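You operate a simulated robot arm through the tools that you are given. There is no shell and no other tool. Be economical: measure what you need, move in short steps, check, and stop when the job is done.

Carry out the task below with a simulated robot arm. There is one attempt and no reset: what you move stays moved.

TASK
Clip the three pegs onto the thick bar and push their tray up to it.
Fine: blue peg in the middle, pink toward the basket, yellow toward the other end, about 6 cm apart. Nothing pinched, dropped or knocked over.
Where things are to end (x, y in the base frame): peg tray within 40 mm of [410, 230].

It is judged by the outcome, as a careful person would: the job done as asked, and still so three seconds after it is handed in. It fails if anything else is knocked over, pushed out of place, dropped, spilled or broken.

THE ROBOT
A 7-joint arm with a two-finger parallel gripper, fixed in place. Base frame: the origin is at the foot of the arm, x ahead of it, y to its left, z up; the work surface is at about z = 3. Lengths are in mm, angles in rad, forces in N, time in s.
With the tool pointing down near the work surface it reaches from about 220 to 580 mm from the base axis. Its first joint turns from -1.152 to 1.152 rad. Payload 2.5 kg.
Tool frame: the origin (TCP) lies between the finger pads and is the grasp point; the fingertips stand 23 mm ahead of it; z points along the fingers, y is the line along which they close. The gripper opens to 94 mm. The fingers are 38 mm wide and 10 mm thick; the gripper's body (54 by 96 mm) begins 39 mm behind the TCP.
Orientation is that of the tool frame in the base frame, as a unit quaternion [x, y, z, w]. With the fingers straight down and closing along the base's y, the tool's x points along the base's -x, its y along +y and its z along -z.

THE INTERFACE
- The arm moves only by the tool arm_command. Its argument "plan" is a list of rows, each a list of 7 numbers: the shift along the tool's x, y, z in units of 500 mm (1.0 is 500 mm), then the turn, a rotation vector about the tool's x, y, z in units of 180 degrees (1.0 is 180 degrees), then the gripper command, from -1 (fully open) to 1 (shut), values between in proportion. In form: [[tx, ty, tz, ax, ay, az, grip], ...]. A call has 1 to 12 rows; each row is the pose to reach, as a shift and turn from the pose commanded when the call began, along the tool's axes at that moment. A call with a number of a shift or a turn outside -1 to 1 is refused whole. A row lasts 0.2 s, in which the tool goes at most 50 mm and 0.15 rad; a call with a longer step from one row to the next is refused whole, and so is a gripper value outside its range. Where a pose cannot be reached the arm comes as near as it can. A force on the tool above 40 N (or 10 N above the force at the start of the call, whichever is more), or a blocked arm, ends the call early, and 0.2 s more pass. Each finger travels about 108 mm/s and halts on what it meets, pressing with about 30 N; the grip force reading is that of the motor and also rises with nothing between the fingers. The clock runs only during rows and for 0.2 s after the last one: add rows that repeat a pose to give the fingers time. The reply holds the time, the measured pose of the TCP, the force on the tool along the base axes, the opening and the grip force, in the units named above and with some noise, with the torque about the TCP (base axes, N m) and any sound that the robot's microphone picked up.
- Cameras (640 x 400 px; columns grow to the right, rows downward): "scene" is fixed at [100.2, -384.4, 571.6]; the picture's right is [0.92, -0.39, 0.00], its down [-0.14, -0.33, -0.93] and it looks along [0.36, 0.86, -0.36] (base axes); focal length 325 px, centre (320, 200). "wrist" rides on the gripper at [86, 16, -74] in the tool frame; the picture's right is [-0.18, 0.98, 0.00], its down [-0.58, -0.11, -0.81] and it looks along [-0.79, -0.15, 0.59] (tool axes); focal length 243 px, centre (320, 200). There is no depth. A picture from a camera that has moved, and an enlarged one, comes with that camera's place and axes in the base frame and with its lens. The place of the scene camera against the robot may be out by one fixed shift of up to 18 mm in any direction.
- grab_frame(camera): a new picture of that camera. No time passes.
- inspect(camera, box): a new picture of the part [left, top, right, bottom] of that camera's present view, enlarged. No time passes.
- sign_off(): hands the job in; it is judged then, once.

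Work in short steps. Places have to be worked out from the pictures, the camera data and where the tool is seen: move nearer, look again, correct. Check each grasp and each placing, and mend what went wrong. You have 120 turns and 68 pictures in all, those below and enlarged ones among them. Open the gripper and draw the arm clear of the work before you hand the job in, unless the task says otherwise; then end with one line.

The tools are called after "Emit:" as a command line: name --pt "numbers of a row" for each row, then --argument value for the rest, lists and objects as JSON in quotes. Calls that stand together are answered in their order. arm_command: Moves the arm, as the interface text tells. Its arguments: {"type":"object","properties":{"plan":{"type":"array","items":{"type":"array","items":{"type":"number"}}}},"required":["plan"]} The other tools are called the same way: grab_frame (camera) takes a picture; inspect (camera, box) takes an enlarged picture of a part of a camera's view; sign_off () hands the job in.

At the start:

```text
time: 0.0
tool_pos: [222.6, 256.0, 336.4]
ee_rot: [0.0, 1.0, 0.001, -0.001]
force: [-0.4, -0.9, -0.4]
moment: [0.0, 0.0, 0.02]
width: 94.0
gripper_force: 0.1
```

scene: 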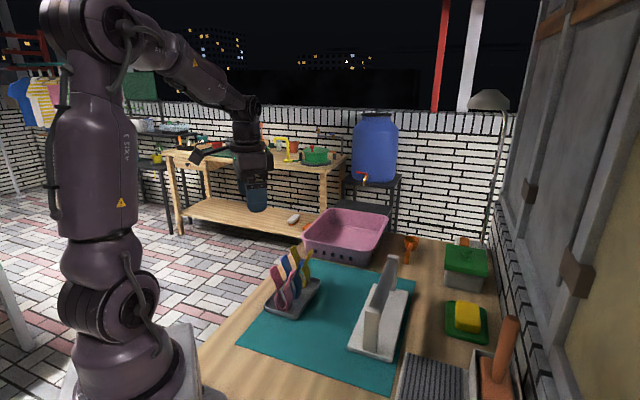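
wrist: 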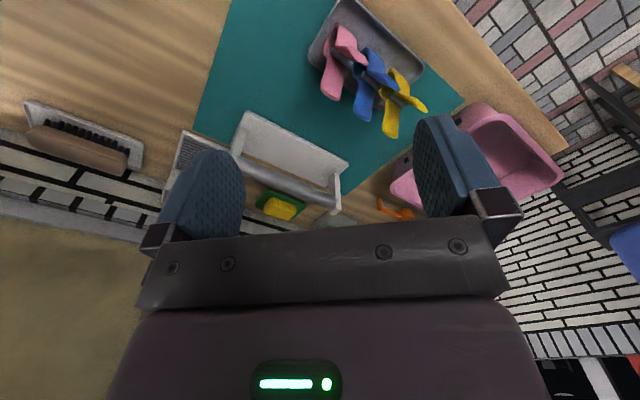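

I start with enlarged views of the pegs, tray and bar, to locate them.

Emit:
inspect --camera "scene" --box '[220, 200, 440, 380]'

Emit:
inspect --camera "wrist" --box '[160, 0, 480, 230]'

```text
2.22 times, centred on (330, 290) of scene
camera zoom: at [100.2, -384.4, 571.6], right [0.92, -0.39, 0.0], down [-0.14, -0.33, -0.93], along [0.36, 0.86, -0.36], focal length 721 px, centre (298, 0)
```

zoom: 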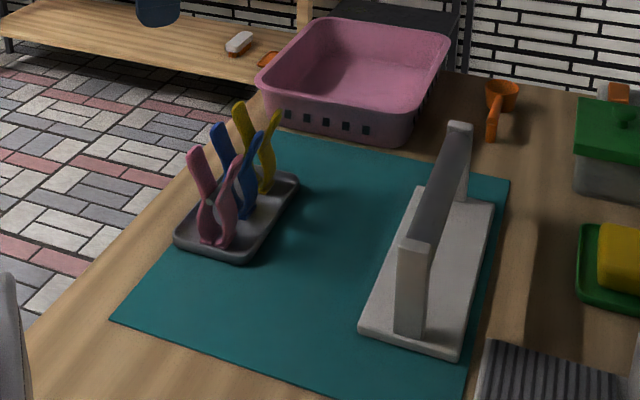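

```text
1.74 times, centred on (320, 115) of wrist
camera zoom: at [137.0, 271.9, 411.0], right [0.18, 0.98, 0.0], down [0.58, -0.11, 0.81], along [0.79, -0.15, -0.59], focal length 422 px, centre (320, 348)
```

zoom: 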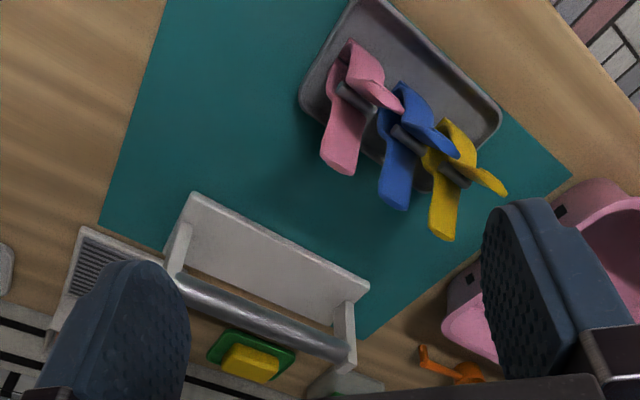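

The tray is at about (325, 311) with its long axis about 45° to x. The bar runs from about (407, 78) to (562, 223), z about 105. I turn the gripper 43° so it closes across the bar, and move nearer to the pegs, staying high.

Emit:
arm_command --pt "-0.026 0.011 0.029 0 0 -0.04 -1" --pt "-0.052 0.023 0.058 0 0 -0.08 -1" --pt "-0.078 0.034 0.086 0 0 -0.12 -1" --pt "-0.104 0.045 0.115 0 0 -0.16 -1" --pt "-0.13 0.057 0.143 0 0 -0.2 -1" --pt "-0.155 0.068 0.172 0 0 -0.239 -1" --pt "-0.155 0.068 0.172 0 0 -0.239 -1"

Emit:
grab_frame --camera "wrist"

Emit:
inspect --camera "scene" --box '[240, 180, 440, 370]'

```text
time: 1.6
tool_pos: [298.7, 288.5, 250.6]
ee_rot: [-0.367, 0.93, 0.0, 0.0]
force: [0.4, 1.2, -1.0]
moment: [0.02, 0.01, 0.05]
width: 94.1
gripper_force: 0.1
```

```text
63 pictures are left
camera wrist: at [225.6, 241.4, 325.2], right [-0.54, 0.84, 0.0], down [0.5, 0.32, 0.81], along [0.68, 0.43, -0.59], focal length 243 px, centre (320, 200)
```

wrist: 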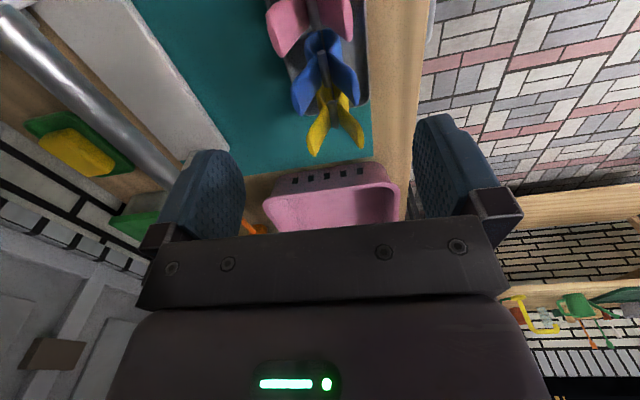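

```text
2.11 times, centred on (340, 275) of scene
camera zoom: at [100.3, -384.4, 571.6], right [0.92, -0.39, 0.0], down [-0.14, -0.33, -0.93], along [0.36, 0.86, -0.36], focal length 683 px, centre (278, 42)
```

zoom: 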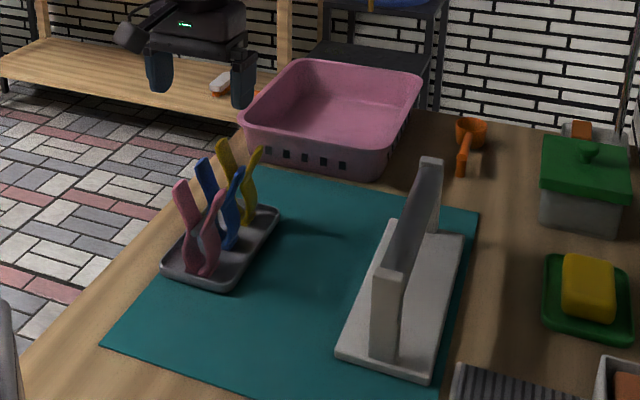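

The gripper is now lined up with the row of pegs. I back off along the row and lower the camera to see all the pegs from the end.

Emit:
arm_command --pt "0.08 0 0 0 0 0 -1" --pt "0.16 0 0 0 0 0 -1" --pt "0.24 0 0.05 0 0 0 -1" --pt "0.26 0 0.1 0 0 0 -1" --pt "0.26 0 0.1 0 0 0 -1"

Emit:
grab_frame --camera "wrist"

```text
time: 2.8
tool_pos: [205.0, 203.4, 200.6]
ee_rot: [-0.367, 0.93, 0.001, 0.001]
force: [0.1, -0.6, -0.2]
moment: [-0.01, -0.01, 0.01]
width: 93.8
gripper_force: 0.0
```

```text
61 pictures are left
camera wrist: at [130.8, 156.1, 275.9], right [-0.54, 0.84, 0.0], down [0.5, 0.32, 0.81], along [0.68, 0.43, -0.59], focal length 243 px, centre (320, 200)
```

wrist: 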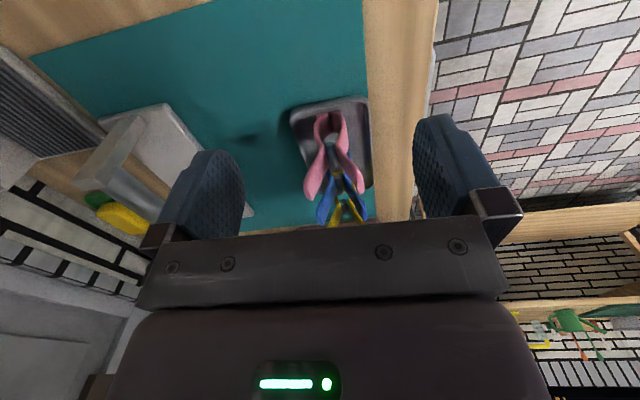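

Emit:
inspect --camera "wrist" --box '[260, 80, 420, 240]'

```text
2.50 times, centred on (340, 160) of wrist
camera zoom: at [130.8, 156.1, 275.9], right [-0.54, 0.84, 0.0], down [0.5, 0.32, 0.81], along [0.68, 0.43, -0.59], focal length 606 px, centre (270, 300)
```

zoom: 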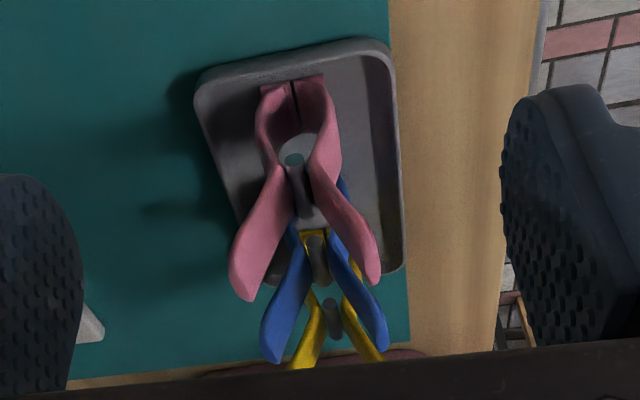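

The pegs stand jaws down, with handle tips at z≈140 and 48 mm apart, springs at z≈80 and 54 mm spacing. I put pink at about (280, 266), blue at (320, 306) and yellow at (358, 344). Next I look along the bar the same way to measure it.

Emit:
arm_command --pt "0.018 -0.09 -0.01 0 0 0 -1" --pt "0.036 -0.18 -0.02 0 0 0 -1" --pt "0.054 -0.27 -0.03 0 0 0 -1" --pt "0.072 -0.36 -0.04 0 0 0 -1" --pt "0.088 -0.446 -0.04 0 0 0 -1" --pt "0.088 -0.446 -0.04 0 0 0 -1"

Emit:
grab_frame --camera "wrist"

```text
time: 4.2
tool_pos: [326.8, 8.7, 218.5]
ee_rot: [-0.367, 0.93, 0.0, 0.0]
force: [-0.3, 0.0, 0.3]
moment: [0.0, 0.0, -0.01]
width: 94.0
gripper_force: 0.0
```

```text
59 pictures are left
camera wrist: at [253.5, -39.2, 292.9], right [-0.54, 0.84, 0.0], down [0.5, 0.32, 0.81], along [0.68, 0.43, -0.59], focal length 243 px, centre (320, 200)
```

wrist: 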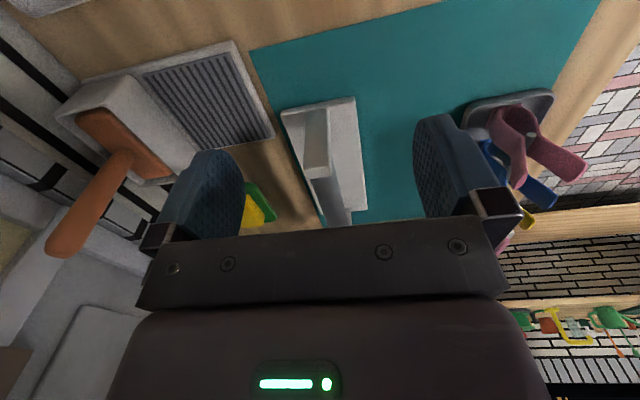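

Emit:
inspect --camera "wrist" --box '[260, 80, 400, 240]'

```text
2.50 times, centred on (330, 160) of wrist
camera zoom: at [253.5, -39.2, 292.9], right [-0.54, 0.84, 0.0], down [0.5, 0.32, 0.81], along [0.68, 0.43, -0.59], focal length 606 px, centre (295, 300)
```

zoom: 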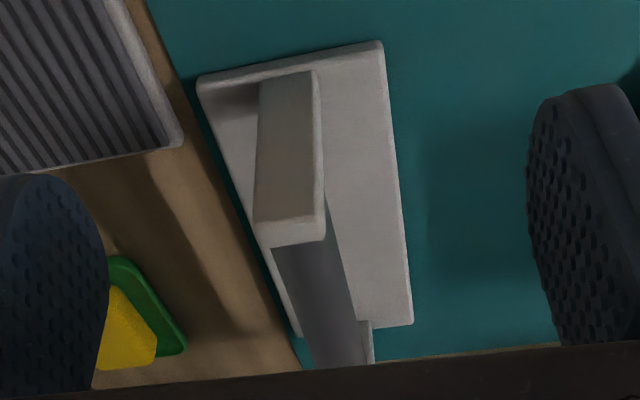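

The rack plate centre is about (496, 141), with the bar axis through it at 45° and z≈100, about 27 mm thick, and post tops at about 115. Before picking anything up I test empty-handed whether the far (basket-side) spot is within reach at transit height.

Emit:
arm_command --pt "-0.09 -0.005 -0.054 0 0 -0.008 -1" --pt "-0.18 -0.011 -0.054 0 0 -0.008 -1" --pt "-0.27 -0.017 -0.054 0 0 -0.008 -1" --pt "-0.36 -0.022 -0.054 0 0 -0.008 -1" --pt "-0.45 -0.028 -0.054 0 0 -0.008 -1" --pt "-0.546 -0.034 -0.054 0 0 -0.008 -1" --pt "-0.546 -0.034 -0.054 0 0 -0.008 -1"

Emit:
inspect --camera "scene" --box '[260, 140, 440, 370]'

Emit:
grab_frame --camera "wrist"

```text
refused: row 1 steps farther than a row can; nothing moved
```

```text
1.74 times, centred on (350, 255) of scene
camera zoom: at [100.2, -384.4, 571.6], right [0.92, -0.39, 0.0], down [-0.14, -0.33, -0.93], along [0.36, 0.86, -0.36], focal length 564 px, centre (268, 104)
```

zoom: 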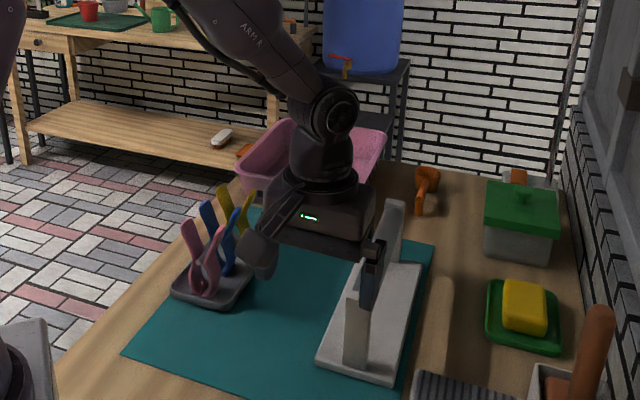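

```text
56 pictures are left
camera wrist: at [253.5, -39.2, 292.9], right [-0.54, 0.84, 0.0], down [0.5, 0.32, 0.81], along [0.68, 0.43, -0.59], focal length 243 px, centre (320, 200)
```

wrist: 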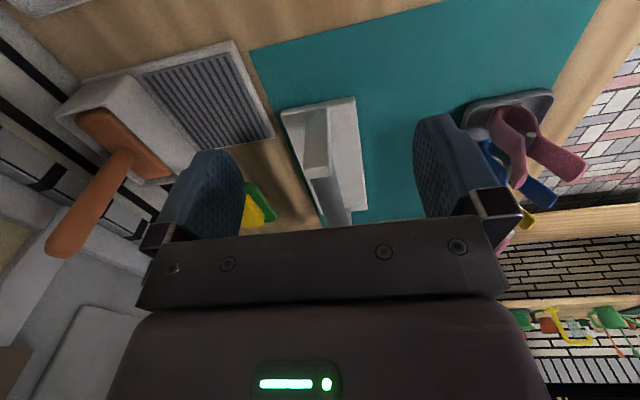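

The first row was too long, so I repeat it with smaller steps.

Emit:
arm_command --pt "0 0 -0.054 0 0 -0.008 -1" --pt "-0.09 -0.005 -0.054 0 0 -0.008 -1" --pt "-0.18 -0.011 -0.054 0 0 -0.008 -1" --pt "-0.27 -0.017 -0.054 0 0 -0.008 -1" --pt "-0.36 -0.022 -0.054 0 0 -0.008 -1" --pt "-0.45 -0.028 -0.054 0 0 -0.008 -1" --pt "-0.546 -0.034 -0.054 0 0 -0.008 -1" --pt "-0.546 -0.034 -0.054 0 0 -0.008 -1"

```text
time: 6.0
tool_pos: [535.3, 180.5, 250.2]
ee_rot: [-0.379, 0.925, -0.001, -0.001]
force: [1.0, 0.0, 0.4]
moment: [0.02, -0.02, 0.02]
width: 94.1
gripper_force: 0.1
```

Reach is just sufficient, so I'll shift the peg group about 8 mm toward the near end. I take a wrist look here to check where the bar lies across the gripper.

Emit:
grab_frame --camera "wrist"

```text
55 pictures are left
camera wrist: at [462.4, 130.8, 324.1], right [-0.56, 0.83, 0.0], down [0.49, 0.33, 0.81], along [0.67, 0.45, -0.59], focal length 243 px, centre (320, 200)
```

wrist: 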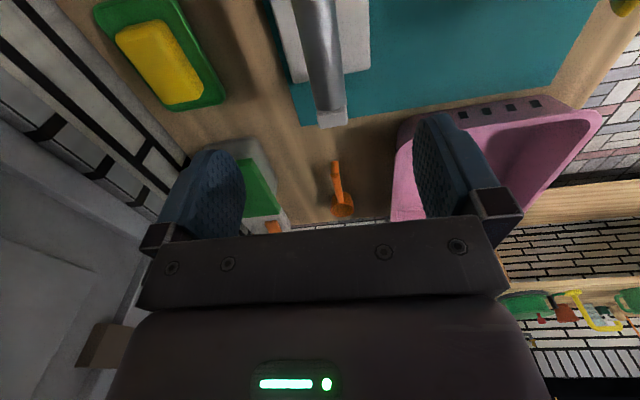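

The bar axis lies on y ≈ x − 354, consistent across three points. Now I go above the pink peg at about (280, 266), staying high.

Emit:
arm_command --pt "0.042 0.08 -0.01 0 0 0 -1" --pt "0.084 0.16 -0.01 0 0 0 -1" --pt "0.126 0.24 -0.01 0 0 0 -1" --pt "0.168 0.32 -0.01 0 0 0 -1" --pt "0.21 0.4 -0.01 0 0 0 -1" --pt "0.251 0.48 -0.01 0 0 0 -1" --pt "0.251 0.48 -0.01 0 0 0 -1"

Emit:
grab_frame --camera "wrist"

```text
time: 7.6
tool_pos: [281.7, 263.7, 253.4]
ee_rot: [-0.378, 0.926, 0.001, 0.0]
force: [-0.4, -1.0, -0.1]
moment: [0.01, -0.03, -0.02]
width: 94.0
gripper_force: 0.0
```

```text
54 pictures are left
camera wrist: at [208.9, 214.7, 327.3], right [-0.56, 0.83, 0.0], down [0.49, 0.33, 0.81], along [0.67, 0.45, -0.59], focal length 243 px, centre (320, 200)
```

wrist: 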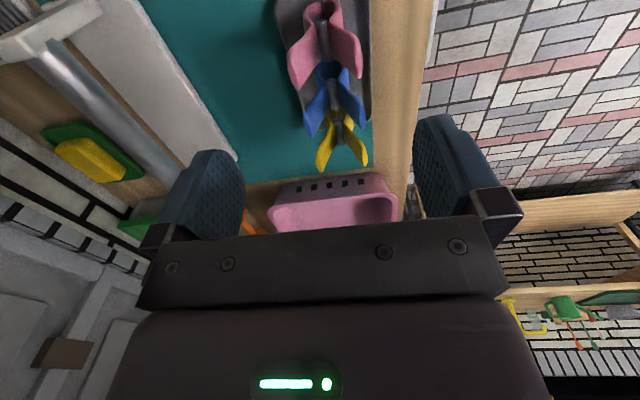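

The pink peg is centred at about (280, 267). I make a small sideways correction and lower with the fingers open around its handles to z≈125.

Emit:
arm_command --pt "-0.002 0.007 0.07 0 0 0 -1" --pt "-0.002 0.007 0.14 0 0 0 -1" --pt "-0.002 0.007 0.2 0 0 0 -1" --pt "-0.002 0.007 0.257 0 0 0 -1" --pt "-0.002 0.007 0.257 0 0 0 -1"

Emit:
inspect --camera "scene" --box '[240, 160, 400, 340]'

Emit:
grab_frame --camera "wrist"

```text
time: 8.8
tool_pos: [275.7, 268.4, 122.2]
ee_rot: [-0.379, 0.926, 0.0, 0.0]
force: [0.6, -1.0, 1.0]
moment: [-0.04, 0.0, -0.04]
width: 94.3
gripper_force: 0.0
```

```text
2.22 times, centred on (320, 250) of scene
camera zoom: at [100.2, -384.4, 571.6], right [0.92, -0.39, 0.0], down [-0.14, -0.33, -0.93], along [0.36, 0.86, -0.36], focal length 721 px, centre (320, 89)
```

zoom: 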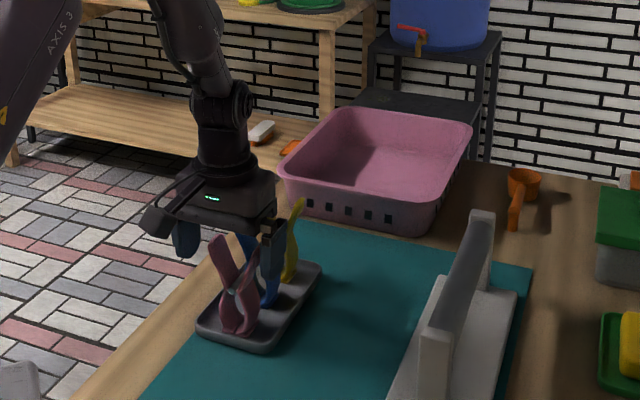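

```text
52 pictures are left
camera wrist: at [204.0, 218.2, 196.4], right [-0.56, 0.83, 0.0], down [0.49, 0.33, 0.81], along [0.67, 0.45, -0.59], focal length 243 px, centre (320, 200)
```

wrist: 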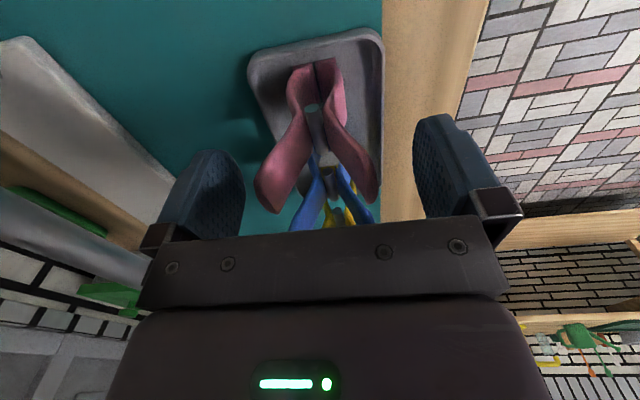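

The fingers straddle the pink handles, centred in the wrist view. I squeeze partly and look.

Emit:
arm_command --pt "0 0 0 0 0 0 -0.1" --pt "0 0 0 0 0 0 0.2" --pt "0 0 0 0 0 0 0.55" --pt "0 0 0 0 0 0 0.55"

Emit:
grab_frame --camera "wrist"

```text
time: 9.8
tool_pos: [275.7, 267.5, 122.3]
ee_rot: [-0.379, 0.925, 0.0, 0.0]
force: [1.2, -1.1, 4.3]
moment: [-0.07, -0.14, 0.05]
width: 22.1
gripper_force: 7.2
```

```text
51 pictures are left
camera wrist: at [204.1, 218.2, 196.8], right [-0.56, 0.83, 0.0], down [0.49, 0.33, 0.81], along [0.67, 0.45, -0.59], focal length 243 px, centre (320, 200)
```

wrist: 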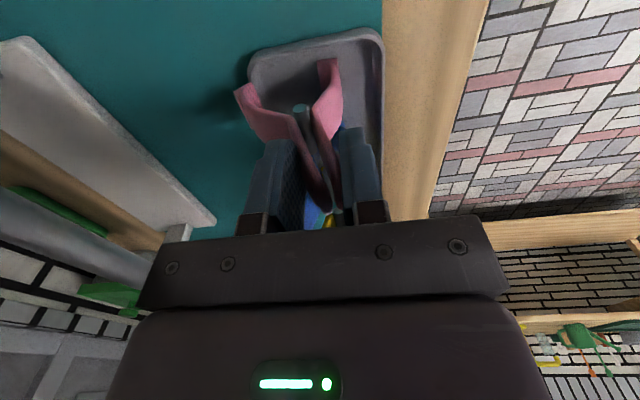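

The peg opened but leans: the left finger met it first, so it was about 5 mm off centre. I lift it a little off the tray floor with a slightly firmer squeeze and see whether it settles upright.

Emit:
arm_command --pt "0 0 0 0 0 0 0.65" --pt "0 0 -0.012 0 0 0 0.65" --pt "0 0 -0.03 0 0 0 0.65" --pt "0 0 -0.03 0 0 0 0.65"

Emit:
inspect --camera "wrist" --box '[220, 10, 420, 240]'

Emit:
inspect --camera "scene" --box '[260, 210, 360, 330]'

```text
time: 10.8
tool_pos: [275.9, 269.1, 138.4]
ee_rot: [-0.378, 0.926, -0.001, 0.0]
force: [-0.3, 0.2, -0.4]
moment: [0.0, 0.01, -0.01]
width: 20.4
gripper_force: 6.0
```

```text
1.74 times, centred on (320, 125) of wrist
camera zoom: at [204.0, 219.1, 213.1], right [-0.56, 0.83, 0.0], down [0.49, 0.33, 0.81], along [0.67, 0.45, -0.59], focal length 422 px, centre (320, 330)
```

zoom: 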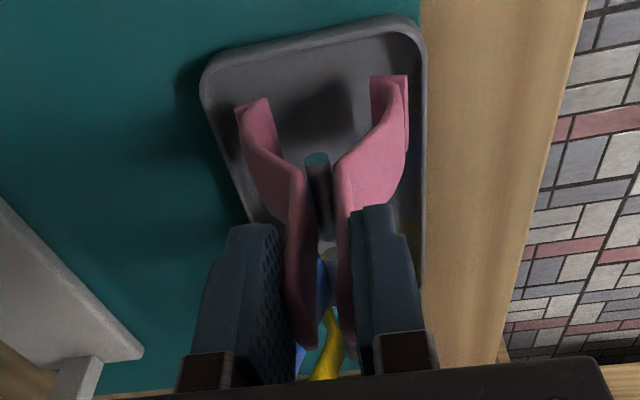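

```text
3.33 times, centred on (310, 270) of scene
camera zoom: at [100.2, -384.4, 571.6], right [0.92, -0.39, 0.0], down [-0.14, -0.33, -0.93], along [0.36, 0.86, -0.36], focal length 1082 px, centre (353, -33)
```

zoom: 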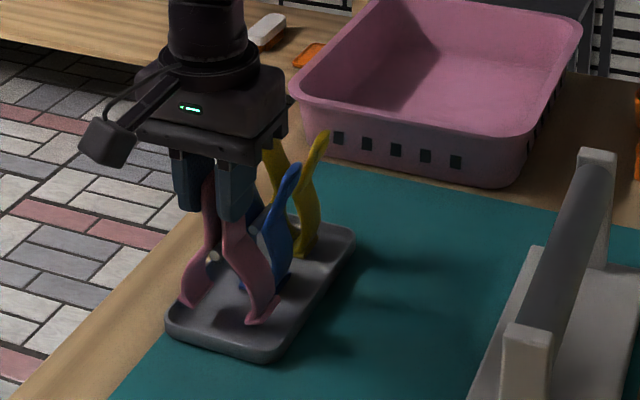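

The peg straightened itself: it hangs upright with its jaws open about 42 mm. I lift it to transit height.

Emit:
arm_command --pt "0 0 -0.06 0 0 0 0.65" --pt "0 0 -0.12 0 0 0 0.65" --pt "0 0 -0.18 0 0 0 0.65" --pt "0 0 -0.234 0 0 0 0.65" --pt "0 0 -0.234 0 0 0 0.65"

Emit:
arm_command --pt "-0.02 -0.04 0 0 0 0 0.65" --pt "-0.05 -0.1 0 0 0 0 0.65" --pt "-0.08 -0.16 0 0 0 0 0.65" --pt "-0.11 -0.22 0 0 0 0 0.65" --pt "-0.14 -0.28 0 0 0 0 0.65" --pt "-0.17 -0.34 0 0 0 0 0.65" --pt "-0.2 -0.4 0 0 0 0 0.65" --pt "-0.22 -0.45 0 0 0 0 0.65" --pt "-0.24 -0.489 0 0 0 0 0.65" --pt "-0.24 -0.489 0 0 0 0 0.65"

Emit:
grab_frame --camera "wrist"

Emit:
inspect --camera "scene" --box '[320, 180, 440, 370]'

```text
time: 12.0
tool_pos: [277.4, 268.8, 256.1]
ee_rot: [-0.379, 0.926, 0.0, 0.0]
force: [-0.2, 0.0, -0.5]
moment: [0.01, 0.01, 0.05]
width: 20.3
gripper_force: 6.4
```

```text
time: 14.2
tool_pos: [533.3, 178.3, 258.1]
ee_rot: [-0.379, 0.926, -0.001, 0.0]
force: [-0.7, -0.4, -0.6]
moment: [0.02, 0.0, -0.01]
width: 20.1
gripper_force: 5.8
```

```text
48 pictures are left
camera wrist: at [461.1, 128.5, 331.3], right [-0.56, 0.83, 0.0], down [0.49, 0.33, 0.81], along [0.67, 0.45, -0.59], focal length 243 px, centre (320, 200)
```

wrist: 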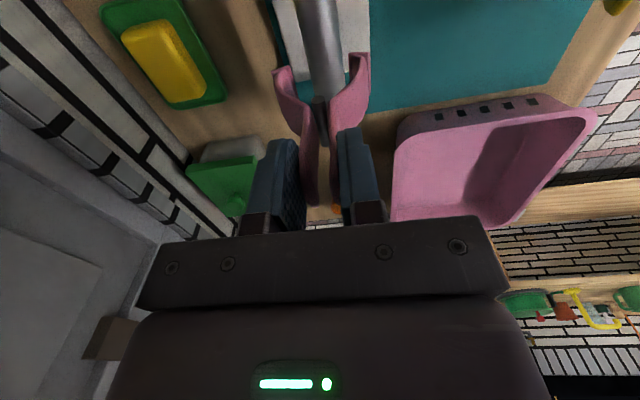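

```text
2.11 times, centred on (380, 275) of scene
camera zoom: at [100.2, -384.4, 571.6], right [0.92, -0.39, 0.0], down [-0.14, -0.33, -0.93], along [0.36, 0.86, -0.36], focal length 683 px, centre (194, 42)
```

zoom: 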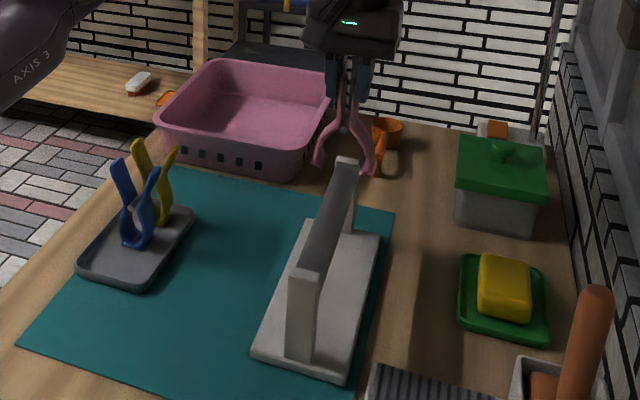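

The peg hangs above the bar and straddles it in the wrist view. I lower it part-way to z≈200 and check again.

Emit:
arm_command --pt "0 0 0.04 0 0 0 0.65" --pt "0 0 0.08 0 0 0 0.65" --pt "0 0 0.116 0 0 0 0.65" --pt "0 0 0.116 0 0 0 0.65"

Emit:
inspect --camera "wrist" --box '[220, 0, 420, 240]'

Emit:
inspect --camera "scene" --box '[340, 200, 440, 330]'

```text
time: 15.2
tool_pos: [535.6, 177.6, 198.4]
ee_rot: [-0.379, 0.926, 0.0, 0.0]
force: [-0.3, 0.0, -0.9]
moment: [0.0, -0.03, -0.02]
width: 20.5
gripper_force: 6.7
```

```text
1.67 times, centred on (320, 120) of wrist
camera zoom: at [461.5, 128.4, 272.4], right [-0.56, 0.83, 0.0], down [0.49, 0.33, 0.81], along [0.67, 0.45, -0.59], focal length 404 px, centre (320, 333)
```

zoom: 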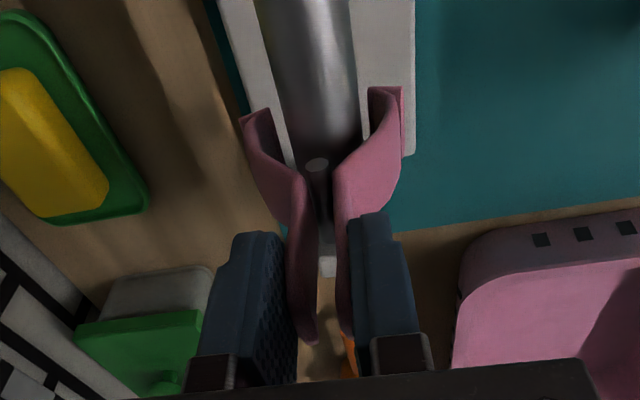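

```text
3.08 times, centred on (390, 265) of scene
camera zoom: at [100.2, -384.4, 571.6], right [0.92, -0.39, 0.0], down [-0.14, -0.33, -0.93], along [0.36, 0.86, -0.36], focal length 999 px, centre (105, 0)
```

zoom: 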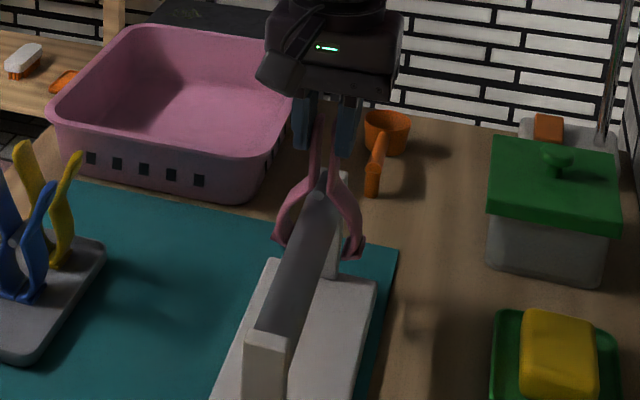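

It's well centred over the bar. I lower about 20 mm to bring the jaws around the bar.

Emit:
arm_command --pt "0 0 0.02 0 0 0 0.65" --pt "0 0 0.032 0 0 0 0.65" --pt "0 0 0.04 0 0 0 0.65" --pt "0 0 0.04 0 0 0 0.65"

Emit:
inspect --camera "scene" --box '[340, 200, 440, 330]'

Emit:
inspect --camera "wrist" --box '[220, 0, 420, 240]'

```text
time: 16.2
tool_pos: [533.8, 176.8, 179.4]
ee_rot: [-0.379, 0.925, 0.0, -0.001]
force: [-1.6, 0.6, 2.0]
moment: [0.1, 0.07, 0.03]
width: 19.9
gripper_force: 6.1
```

```text
3.08 times, centred on (390, 265) of scene
camera zoom: at [100.2, -384.4, 571.6], right [0.92, -0.39, 0.0], down [-0.14, -0.33, -0.93], along [0.36, 0.86, -0.36], focal length 999 px, centre (105, 0)
```

zoom: 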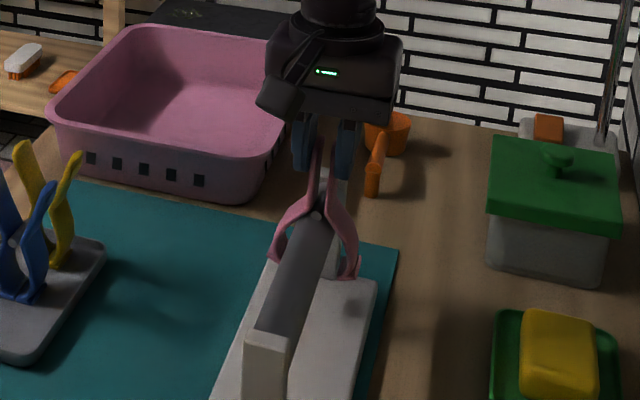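

```text
1.67 times, centred on (320, 120) of wrist
camera zoom: at [462.5, 127.7, 253.1], right [-0.56, 0.83, 0.0], down [0.49, 0.33, 0.81], along [0.67, 0.45, -0.59], focal length 404 px, centre (320, 333)
```

zoom: 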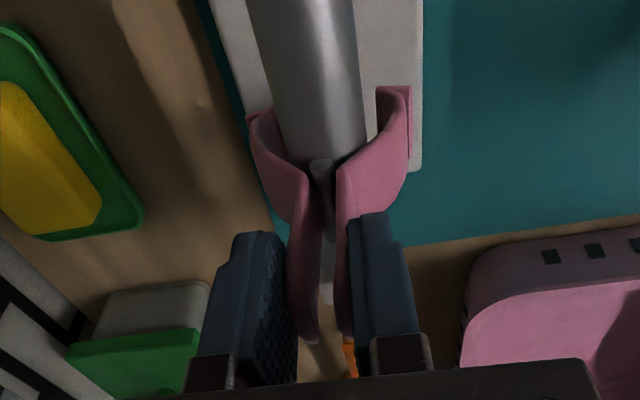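

There is light contact (2 N): the bar is in the recess with the spring at the bar's top. I release slowly.

Emit:
arm_command --pt "0 0 0 0 0 0 0.5" --pt "0 0 0 0 0 0 0.35" --pt "0 0 0 0 0 0 0.2" --pt "0 0 0 0 0 0 0.0" --pt "0 0 0 0 0 0 -0.3" --pt "0 0 0 0 0 0 -0.6" --pt "0 0 0 0 0 0 -0.9"

Emit:
inspect --camera "scene" --box '[340, 200, 440, 330]'

Emit:
inspect --camera "wrist" --box '[220, 0, 420, 240]'

```text
time: 17.8
tool_pos: [534.9, 176.2, 178.9]
ee_rot: [-0.379, 0.925, 0.0, 0.0]
force: [-0.1, -0.4, 0.9]
moment: [0.01, 0.0, -0.03]
width: 89.2
gripper_force: 0.1
```

```text
3.08 times, centred on (390, 265) of scene
camera zoom: at [100.2, -384.4, 571.6], right [0.92, -0.39, 0.0], down [-0.14, -0.33, -0.93], along [0.36, 0.86, -0.36], focal length 999 px, centre (105, 0)
```

zoom: 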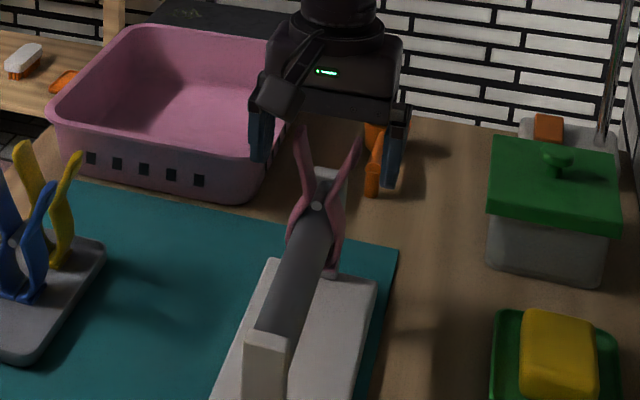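

```text
1.67 times, centred on (320, 120) of wrist
camera zoom: at [462.5, 127.7, 253.2], right [-0.56, 0.83, 0.0], down [0.49, 0.33, 0.81], along [0.67, 0.45, -0.59], focal length 404 px, centre (320, 333)
```

zoom: 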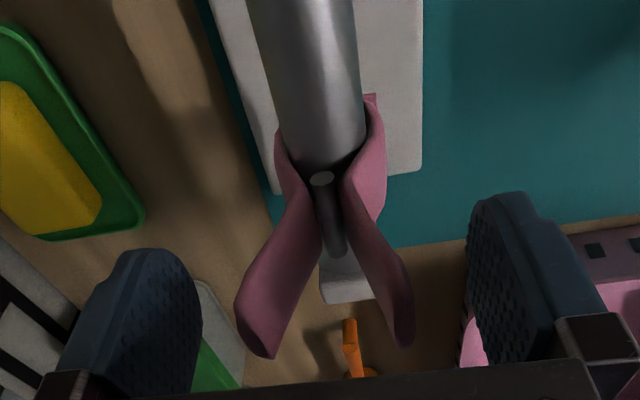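

Pink is clipped on the bar. I rise straight up, then travel above blue at about (320, 306).

Emit:
arm_command --pt "0 0 -0.05 0 0 0 -1" --pt "0 0 -0.11 0 0 0 -1" --pt "0 0 -0.164 0 0 0 -1" --pt "0 0 -0.164 0 0 0 -1" --pt "0.02 0.08 -0.164 0 0 0 -1" --pt "0.04 0.16 -0.164 0 0 0 -1" --pt "0.06 0.24 -0.164 0 0 0 -1" --pt "0.08 0.32 -0.164 0 0 0 -1" --pt "0.1 0.4 -0.164 0 0 0 -1" --pt "0.124 0.487 -0.164 0 0 0 -1" --pt "0.124 0.487 -0.164 0 0 0 -1"

Emit:
grab_frame --camera "wrist"

```text
time: 20.2
tool_pos: [319.6, 307.9, 261.1]
ee_rot: [-0.379, 0.925, 0.0, 0.0]
force: [-0.7, 0.1, -0.2]
moment: [0.02, -0.02, 0.0]
width: 94.2
gripper_force: 0.1
```

```text
40 pictures are left
camera wrist: at [246.4, 258.4, 336.3], right [-0.56, 0.83, 0.0], down [0.49, 0.33, 0.81], along [0.67, 0.45, -0.59], focal length 243 px, centre (320, 200)
```

wrist: 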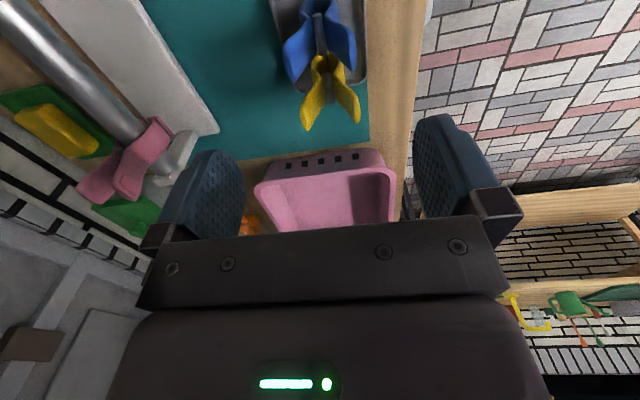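

Blue is centred at about (321, 308). I lower with a slight shift toward the rack.

Emit:
arm_command --pt "-0.001 -0.005 0.07 0 0 0 -1" --pt "-0.001 -0.005 0.14 0 0 0 -1" --pt "-0.001 -0.005 0.21 0 0 0 -1" --pt "-0.001 -0.005 0.275 0 0 0 -1" --pt "-0.001 -0.005 0.275 0 0 0 -1"

Emit:
inspect --camera "wrist" --box '[200, 20, 440, 250]'

```text
time: 21.4
tool_pos: [320.3, 306.7, 123.4]
ee_rot: [-0.378, 0.926, 0.0, 0.0]
force: [-0.2, 0.4, 0.2]
moment: [0.03, 0.03, -0.01]
width: 94.2
gripper_force: 0.0
```

```text
1.74 times, centred on (320, 135) of wrist
camera zoom: at [247.4, 257.2, 196.8], right [-0.56, 0.83, 0.0], down [0.49, 0.33, 0.81], along [0.67, 0.45, -0.59], focal length 422 px, centre (320, 313)
```

zoom: 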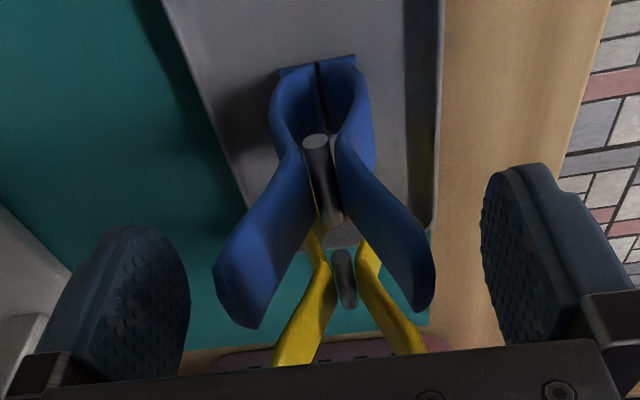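

Blue is within about 3 mm of centre between the fingers. I squeeze and lift slightly, as with pink.

Emit:
arm_command --pt "0 0 0 0 0 0 -0.1" --pt "0 0 0 0 0 0 0.2" --pt "0 0 0 0 0 0 0.45" --pt "0 0 0 0 0 0 0.65" --pt "0 0 -0.012 0 0 0 0.65" --pt "0 0 -0.03 0 0 0 0.65" --pt "0 0 -0.03 0 0 0 0.65"

Emit:
inspect --camera "wrist" --box '[200, 20, 440, 250]'

```text
time: 23.0
tool_pos: [318.4, 307.4, 136.2]
ee_rot: [-0.379, 0.925, 0.0, 0.0]
force: [0.0, 1.4, 0.2]
moment: [-0.01, 0.0, 0.0]
width: 16.6
gripper_force: 7.7
```

```text
1.74 times, centred on (320, 135) of wrist
camera zoom: at [247.5, 257.9, 212.4], right [-0.56, 0.83, 0.0], down [0.49, 0.33, 0.81], along [0.67, 0.45, -0.59], focal length 422 px, centre (320, 313)
```

zoom: 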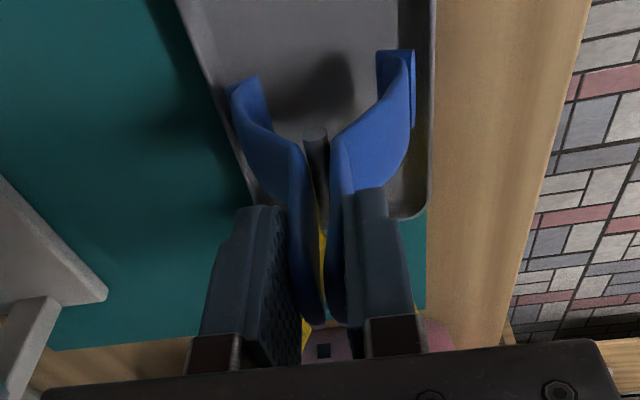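

Blue hangs upright with its jaws open. I lift it and carry it above the bar middle at about (492, 137).

Emit:
arm_command --pt "0 0 -0.06 0 0 0 0.65" --pt "0 0 -0.12 0 0 0 0.65" --pt "0 0 -0.18 0 0 0 0.65" --pt "0 0 -0.24 0 0 0 0.65" --pt "0 0 -0.24 0 0 0 0.65"

Emit:
arm_command --pt "-0.001 -0.04 0 0 0 0 0.65" --pt "-0.002 -0.1 0 0 0 0 0.65" --pt "-0.003 -0.16 0 0 0 0 0.65" --pt "-0.004 -0.22 0 0 0 0 0.65" --pt "-0.005 -0.28 0 0 0 0 0.65" --pt "-0.006 -0.34 0 0 0 0 0.65" --pt "-0.007 -0.4 0 0 0 0 0.65" --pt "-0.007 -0.45 0 0 0 0 0.65" --pt "-0.007 -0.484 0 0 0 0 0.65" --pt "-0.007 -0.484 0 0 0 0 0.65"

Emit:
arm_command --pt "0 0 0.04 0 0 0 0.65" --pt "0 0 0.08 0 0 0 0.65" --pt "0 0 0.104 0 0 0 0.65" --pt "0 0 0.104 0 0 0 0.65"

Emit:
inspect --camera "wrist" --box '[220, 0, 420, 240]'

Emit:
inspect --camera "scene" --box '[340, 200, 440, 330]'

```text
time: 24.2
tool_pos: [322.9, 306.3, 256.4]
ee_rot: [-0.379, 0.925, 0.0, 0.001]
force: [-0.7, -0.9, -0.2]
moment: [0.01, -0.01, 0.0]
width: 16.6
gripper_force: 6.8
```

```text
time: 26.4
tool_pos: [493.5, 136.4, 256.3]
ee_rot: [-0.379, 0.925, 0.0, -0.001]
force: [-0.4, -0.1, 1.1]
moment: [0.02, 0.02, 0.01]
width: 16.1
gripper_force: 6.9
```

```text
time: 27.4
tool_pos: [492.8, 136.4, 205.0]
ee_rot: [-0.378, 0.926, 0.001, 0.0]
force: [-0.3, 0.2, -0.1]
moment: [0.03, -0.01, -0.02]
width: 16.3
gripper_force: 6.5
```

```text
1.67 times, centred on (320, 120) of wrist
camera zoom: at [421.0, 86.9, 280.0], right [-0.56, 0.83, 0.0], down [0.49, 0.33, 0.81], along [0.67, 0.45, -0.59], focal length 404 px, centre (320, 333)
```

zoom: 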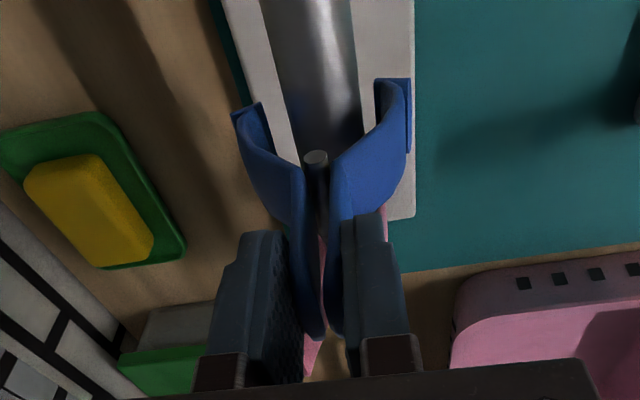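

```text
3.08 times, centred on (390, 265) of scene
camera zoom: at [100.2, -384.4, 571.6], right [0.92, -0.39, 0.0], down [-0.14, -0.33, -0.93], along [0.36, 0.86, -0.36], focal length 999 px, centre (105, 0)
```

zoom: 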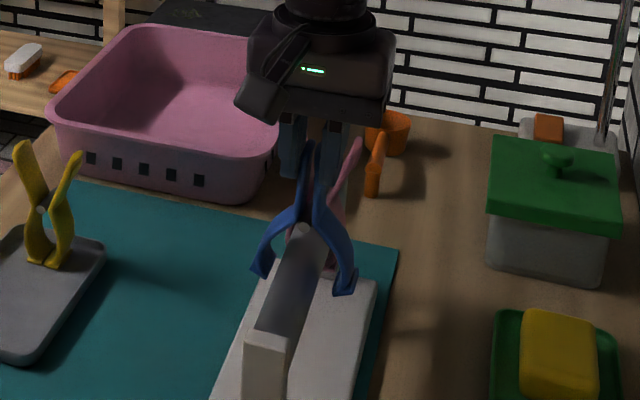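

Blue is centred over the bar. I lower to about 179 and release slowly.

Emit:
arm_command --pt "0 0 0.025 0 0 0 0.65" --pt "0 0 0.042 0 0 0 0.65" --pt "0 0 0.052 0 0 0 0.65" --pt "0 0 0.052 0 0 0 0.65"

Emit:
inspect --camera "scene" --box '[340, 200, 440, 330]'

```text
time: 28.4
tool_pos: [492.7, 137.0, 180.1]
ee_rot: [-0.379, 0.925, -0.001, 0.0]
force: [0.4, 0.3, -0.6]
moment: [0.01, -0.02, 0.0]
width: 16.1
gripper_force: 6.0
```

```text
3.08 times, centred on (390, 265) of scene
camera zoom: at [100.2, -384.4, 571.6], right [0.92, -0.39, 0.0], down [-0.14, -0.33, -0.93], along [0.36, 0.86, -0.36], focal length 999 px, centre (105, 0)
```

zoom: 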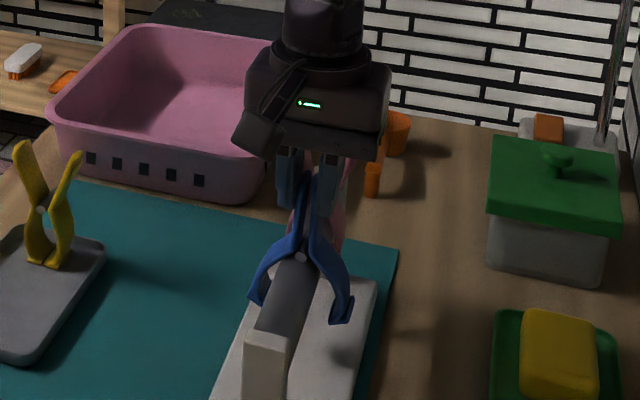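

No contact yet, with the spring just above the bar. I lower 2 mm more and release slowly.

Emit:
arm_command --pt "0 0 0.004 0 0 0 0.65" --pt "0 0 0.004 0 0 0 0.5" --pt "0 0 0.004 0 0 0 0.35" --pt "0 0 0.004 0 0 0 0.2" --pt "0 0 0.004 0 0 0 0.0" --pt "0 0 0.004 0 0 0 -0.3" --pt "0 0 0.004 0 0 0 -0.6" --pt "0 0 0.004 0 0 0 -0.9"

Emit:
inspect --camera "scene" --box '[340, 200, 440, 330]'

```text
time: 30.2
tool_pos: [493.1, 136.2, 178.2]
ee_rot: [-0.378, 0.926, -0.001, 0.0]
force: [-0.6, -0.9, 0.5]
moment: [0.0, 0.0, -0.01]
width: 89.6
gripper_force: 0.1
```

```text
3.08 times, centred on (390, 265) of scene
camera zoom: at [100.2, -384.4, 571.6], right [0.92, -0.39, 0.0], down [-0.14, -0.33, -0.93], along [0.36, 0.86, -0.36], focal length 999 px, centre (105, 0)
```

zoom: 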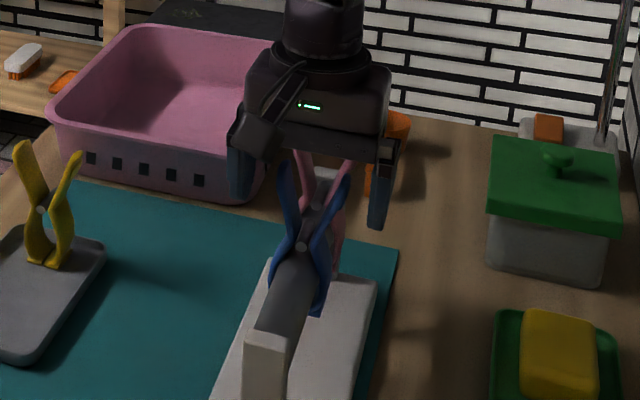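

Blue is clipped. I rise and go above yellow at about (359, 346).

Emit:
arm_command --pt "0 0 -0.05 0 0 0 -1" --pt "0 0 -0.11 0 0 0 -1" --pt "0 0 -0.164 0 0 0 -1" --pt "0 0 -0.164 0 0 0 -1" --pt "-0.017 0.08 -0.164 0 0 0 -1" --pt "-0.034 0.16 -0.164 0 0 0 -1" --pt "-0.051 0.24 -0.164 0 0 0 -1" --pt "-0.068 0.32 -0.164 0 0 0 -1" --pt "-0.085 0.4 -0.164 0 0 0 -1" --pt "-0.104 0.487 -0.164 0 0 0 -1" --pt "-0.104 0.487 -0.164 0 0 0 -1"

Emit:
grab_frame --camera "wrist"

```text
time: 32.6
tool_pos: [361.5, 348.0, 257.9]
ee_rot: [-0.379, 0.926, 0.0, 0.0]
force: [-0.5, 0.3, 0.2]
moment: [0.0, -0.01, 0.03]
width: 94.0
gripper_force: 0.0
```

```text
33 pictures are left
camera wrist: at [289.0, 299.8, 331.7], right [-0.56, 0.83, 0.0], down [0.49, 0.33, 0.81], along [0.67, 0.45, -0.59], focal length 243 px, centre (320, 200)
```

wrist: 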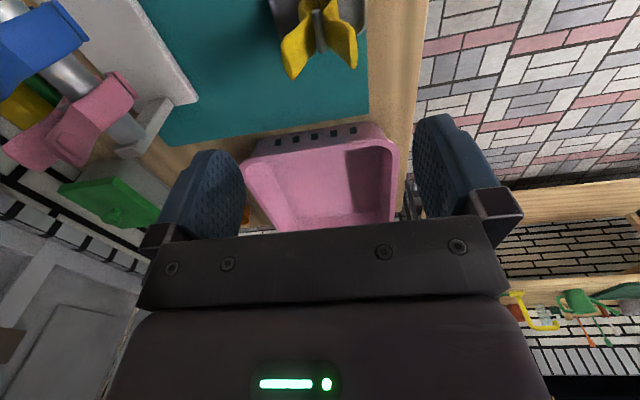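

Yellow is centred at about (361, 347). I lower straight down around it.

Emit:
arm_command --pt "0 -0.002 0.07 0 0 0 -1" --pt "0 -0.002 0.14 0 0 0 -1" --pt "0 -0.002 0.21 0 0 0 -1" --pt "0 -0.002 0.27 0 0 0 -1" --pt "0 -0.002 0.27 0 0 0 -1"

Emit:
inspect --camera "wrist" --box '[200, 20, 440, 250]'

```text
time: 33.8
tool_pos: [362.8, 348.8, 123.6]
ee_rot: [-0.379, 0.925, 0.0, 0.0]
force: [-0.4, -0.1, 0.8]
moment: [0.02, -0.02, -0.02]
width: 93.8
gripper_force: 0.0
```

```text
1.74 times, centred on (320, 135) of wrist
camera zoom: at [289.8, 299.5, 198.2], right [-0.56, 0.83, 0.0], down [0.49, 0.33, 0.81], along [0.67, 0.45, -0.59], focal length 422 px, centre (320, 313)
```

zoom: 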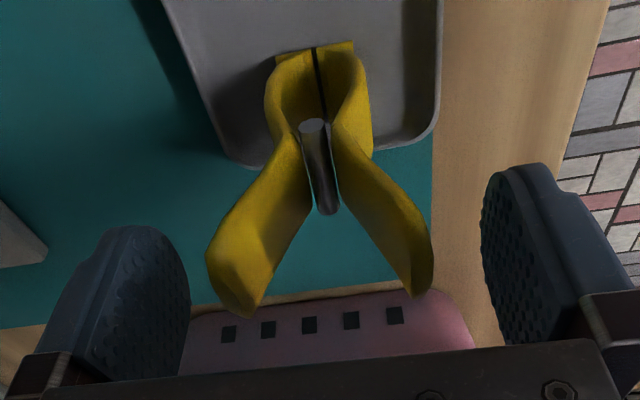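

It's well centred; I shift 2 mm toward the peg, squeeze and lift slightly.

Emit:
arm_command --pt "0.005 0 0 0 0 0 -0.1" --pt "0.005 0 0 0 0 0 0.2" --pt "0.005 0 0 0 0 0 0.45" --pt "0.005 0 0 0 0 0 0.65" --pt "0.005 0 -0.012 0 0 0 0.65" --pt "0.005 0 -0.03 0 0 0 0.65" --pt "0.005 0 -0.03 0 0 0 0.65"

Emit:
inspect --camera "wrist" --box '[200, 20, 440, 250]'

```text
time: 35.4
tool_pos: [359.4, 345.3, 139.4]
ee_rot: [-0.378, 0.926, 0.0, 0.0]
force: [0.5, 0.3, 0.4]
moment: [0.0, -0.02, -0.01]
width: 20.2
gripper_force: 6.0
```

```text
1.74 times, centred on (320, 135) of wrist
camera zoom: at [286.5, 295.5, 214.2], right [-0.56, 0.83, 0.0], down [0.49, 0.33, 0.81], along [0.67, 0.45, -0.59], focal length 422 px, centre (320, 313)
```

zoom: 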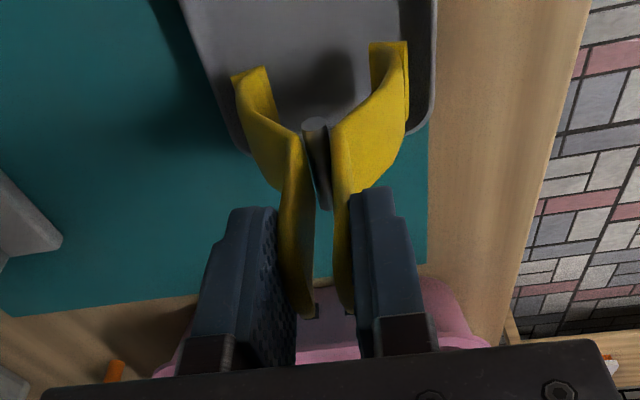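

Yellow is held well. I lift it and carry it with the along-bar shift done early, so that it approaches clear of blue.

Emit:
arm_command --pt "0 0 -0.06 0 0 0 0.65" --pt "0 0 -0.12 0 0 0 0.65" --pt "0 0 -0.18 0 0 0 0.65" --pt "0 0 -0.234 0 0 0 0.65" --pt "0 0 -0.234 0 0 0 0.65"

Emit:
arm_command --pt "0.04 -0.02 0 0 0 0 0.65" --pt "0.09 -0.05 0 0 0 0 0.65" --pt "0.14 -0.09 0 0 0 0 0.65" --pt "0.185 -0.14 0 0 0 0 0.65" --pt "0.221 -0.19 0 0 0 0 0.65" --pt "0.221 -0.25 0 0 0 0 0.65" --pt "0.221 -0.31 0 0 0 0 0.65" --pt "0.221 -0.37 0 0 0 0 0.65" --pt "0.221 -0.43 0 0 0 0 0.65" --pt "0.221 -0.482 0 0 0 0 0.65" --pt "0.221 -0.482 0 0 0 0 0.65"

Emit:
arm_command --pt "0 0 0.04 0 0 0 0.65" --pt "0 0 0.08 0 0 0 0.65" --pt "0 0 0.104 0 0 0 0.65" --pt "0 0 0.104 0 0 0 0.65"

Emit:
inspect --camera "wrist" --box '[220, 0, 420, 240]'

Emit:
inspect --camera "scene" --box '[340, 200, 440, 330]'

```text
time: 36.6
tool_pos: [357.4, 343.2, 256.7]
ee_rot: [-0.379, 0.926, 0.0, 0.0]
force: [-0.1, -0.7, -0.3]
moment: [0.01, 0.0, -0.01]
width: 20.3
gripper_force: 5.7
```

```text
time: 39.0
tool_pos: [447.7, 95.0, 257.8]
ee_rot: [-0.379, 0.925, 0.0, 0.0]
force: [0.1, 0.2, 0.3]
moment: [-0.01, 0.01, 0.02]
width: 19.8
gripper_force: 5.7
```

```text
time: 40.0
tool_pos: [448.1, 94.4, 203.7]
ee_rot: [-0.379, 0.925, 0.001, 0.0]
force: [0.1, 0.0, -0.9]
moment: [0.0, 0.0, -0.01]
width: 19.8
gripper_force: 6.2
```

```text
1.67 times, centred on (320, 120) of wrist
camera zoom: at [376.0, 45.2, 278.1], right [-0.56, 0.83, 0.0], down [0.49, 0.33, 0.81], along [0.67, 0.45, -0.59], focal length 404 px, centre (320, 333)
```

zoom: 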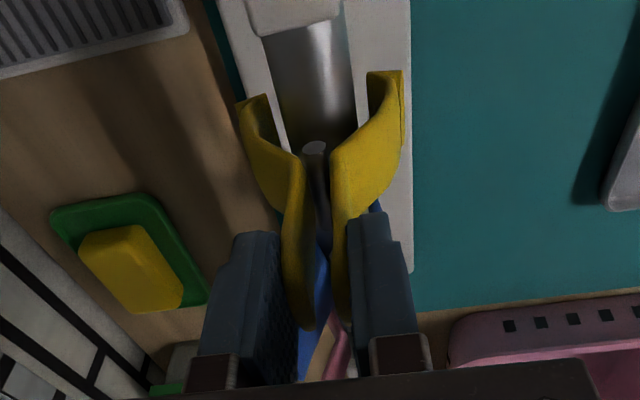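

```text
3.08 times, centred on (390, 265) of scene
camera zoom: at [100.2, -384.4, 571.6], right [0.92, -0.39, 0.0], down [-0.14, -0.33, -0.93], along [0.36, 0.86, -0.36], focal length 999 px, centre (105, 0)
```

zoom: 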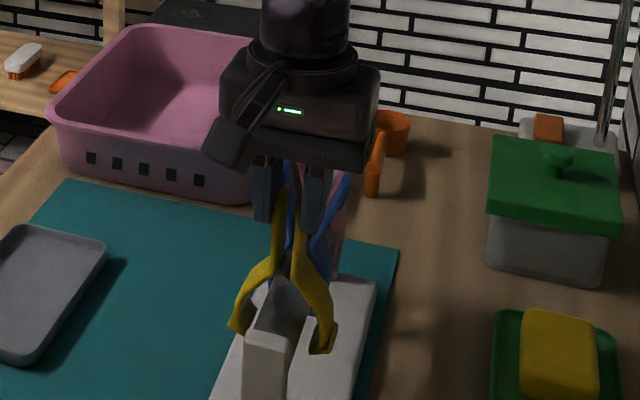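

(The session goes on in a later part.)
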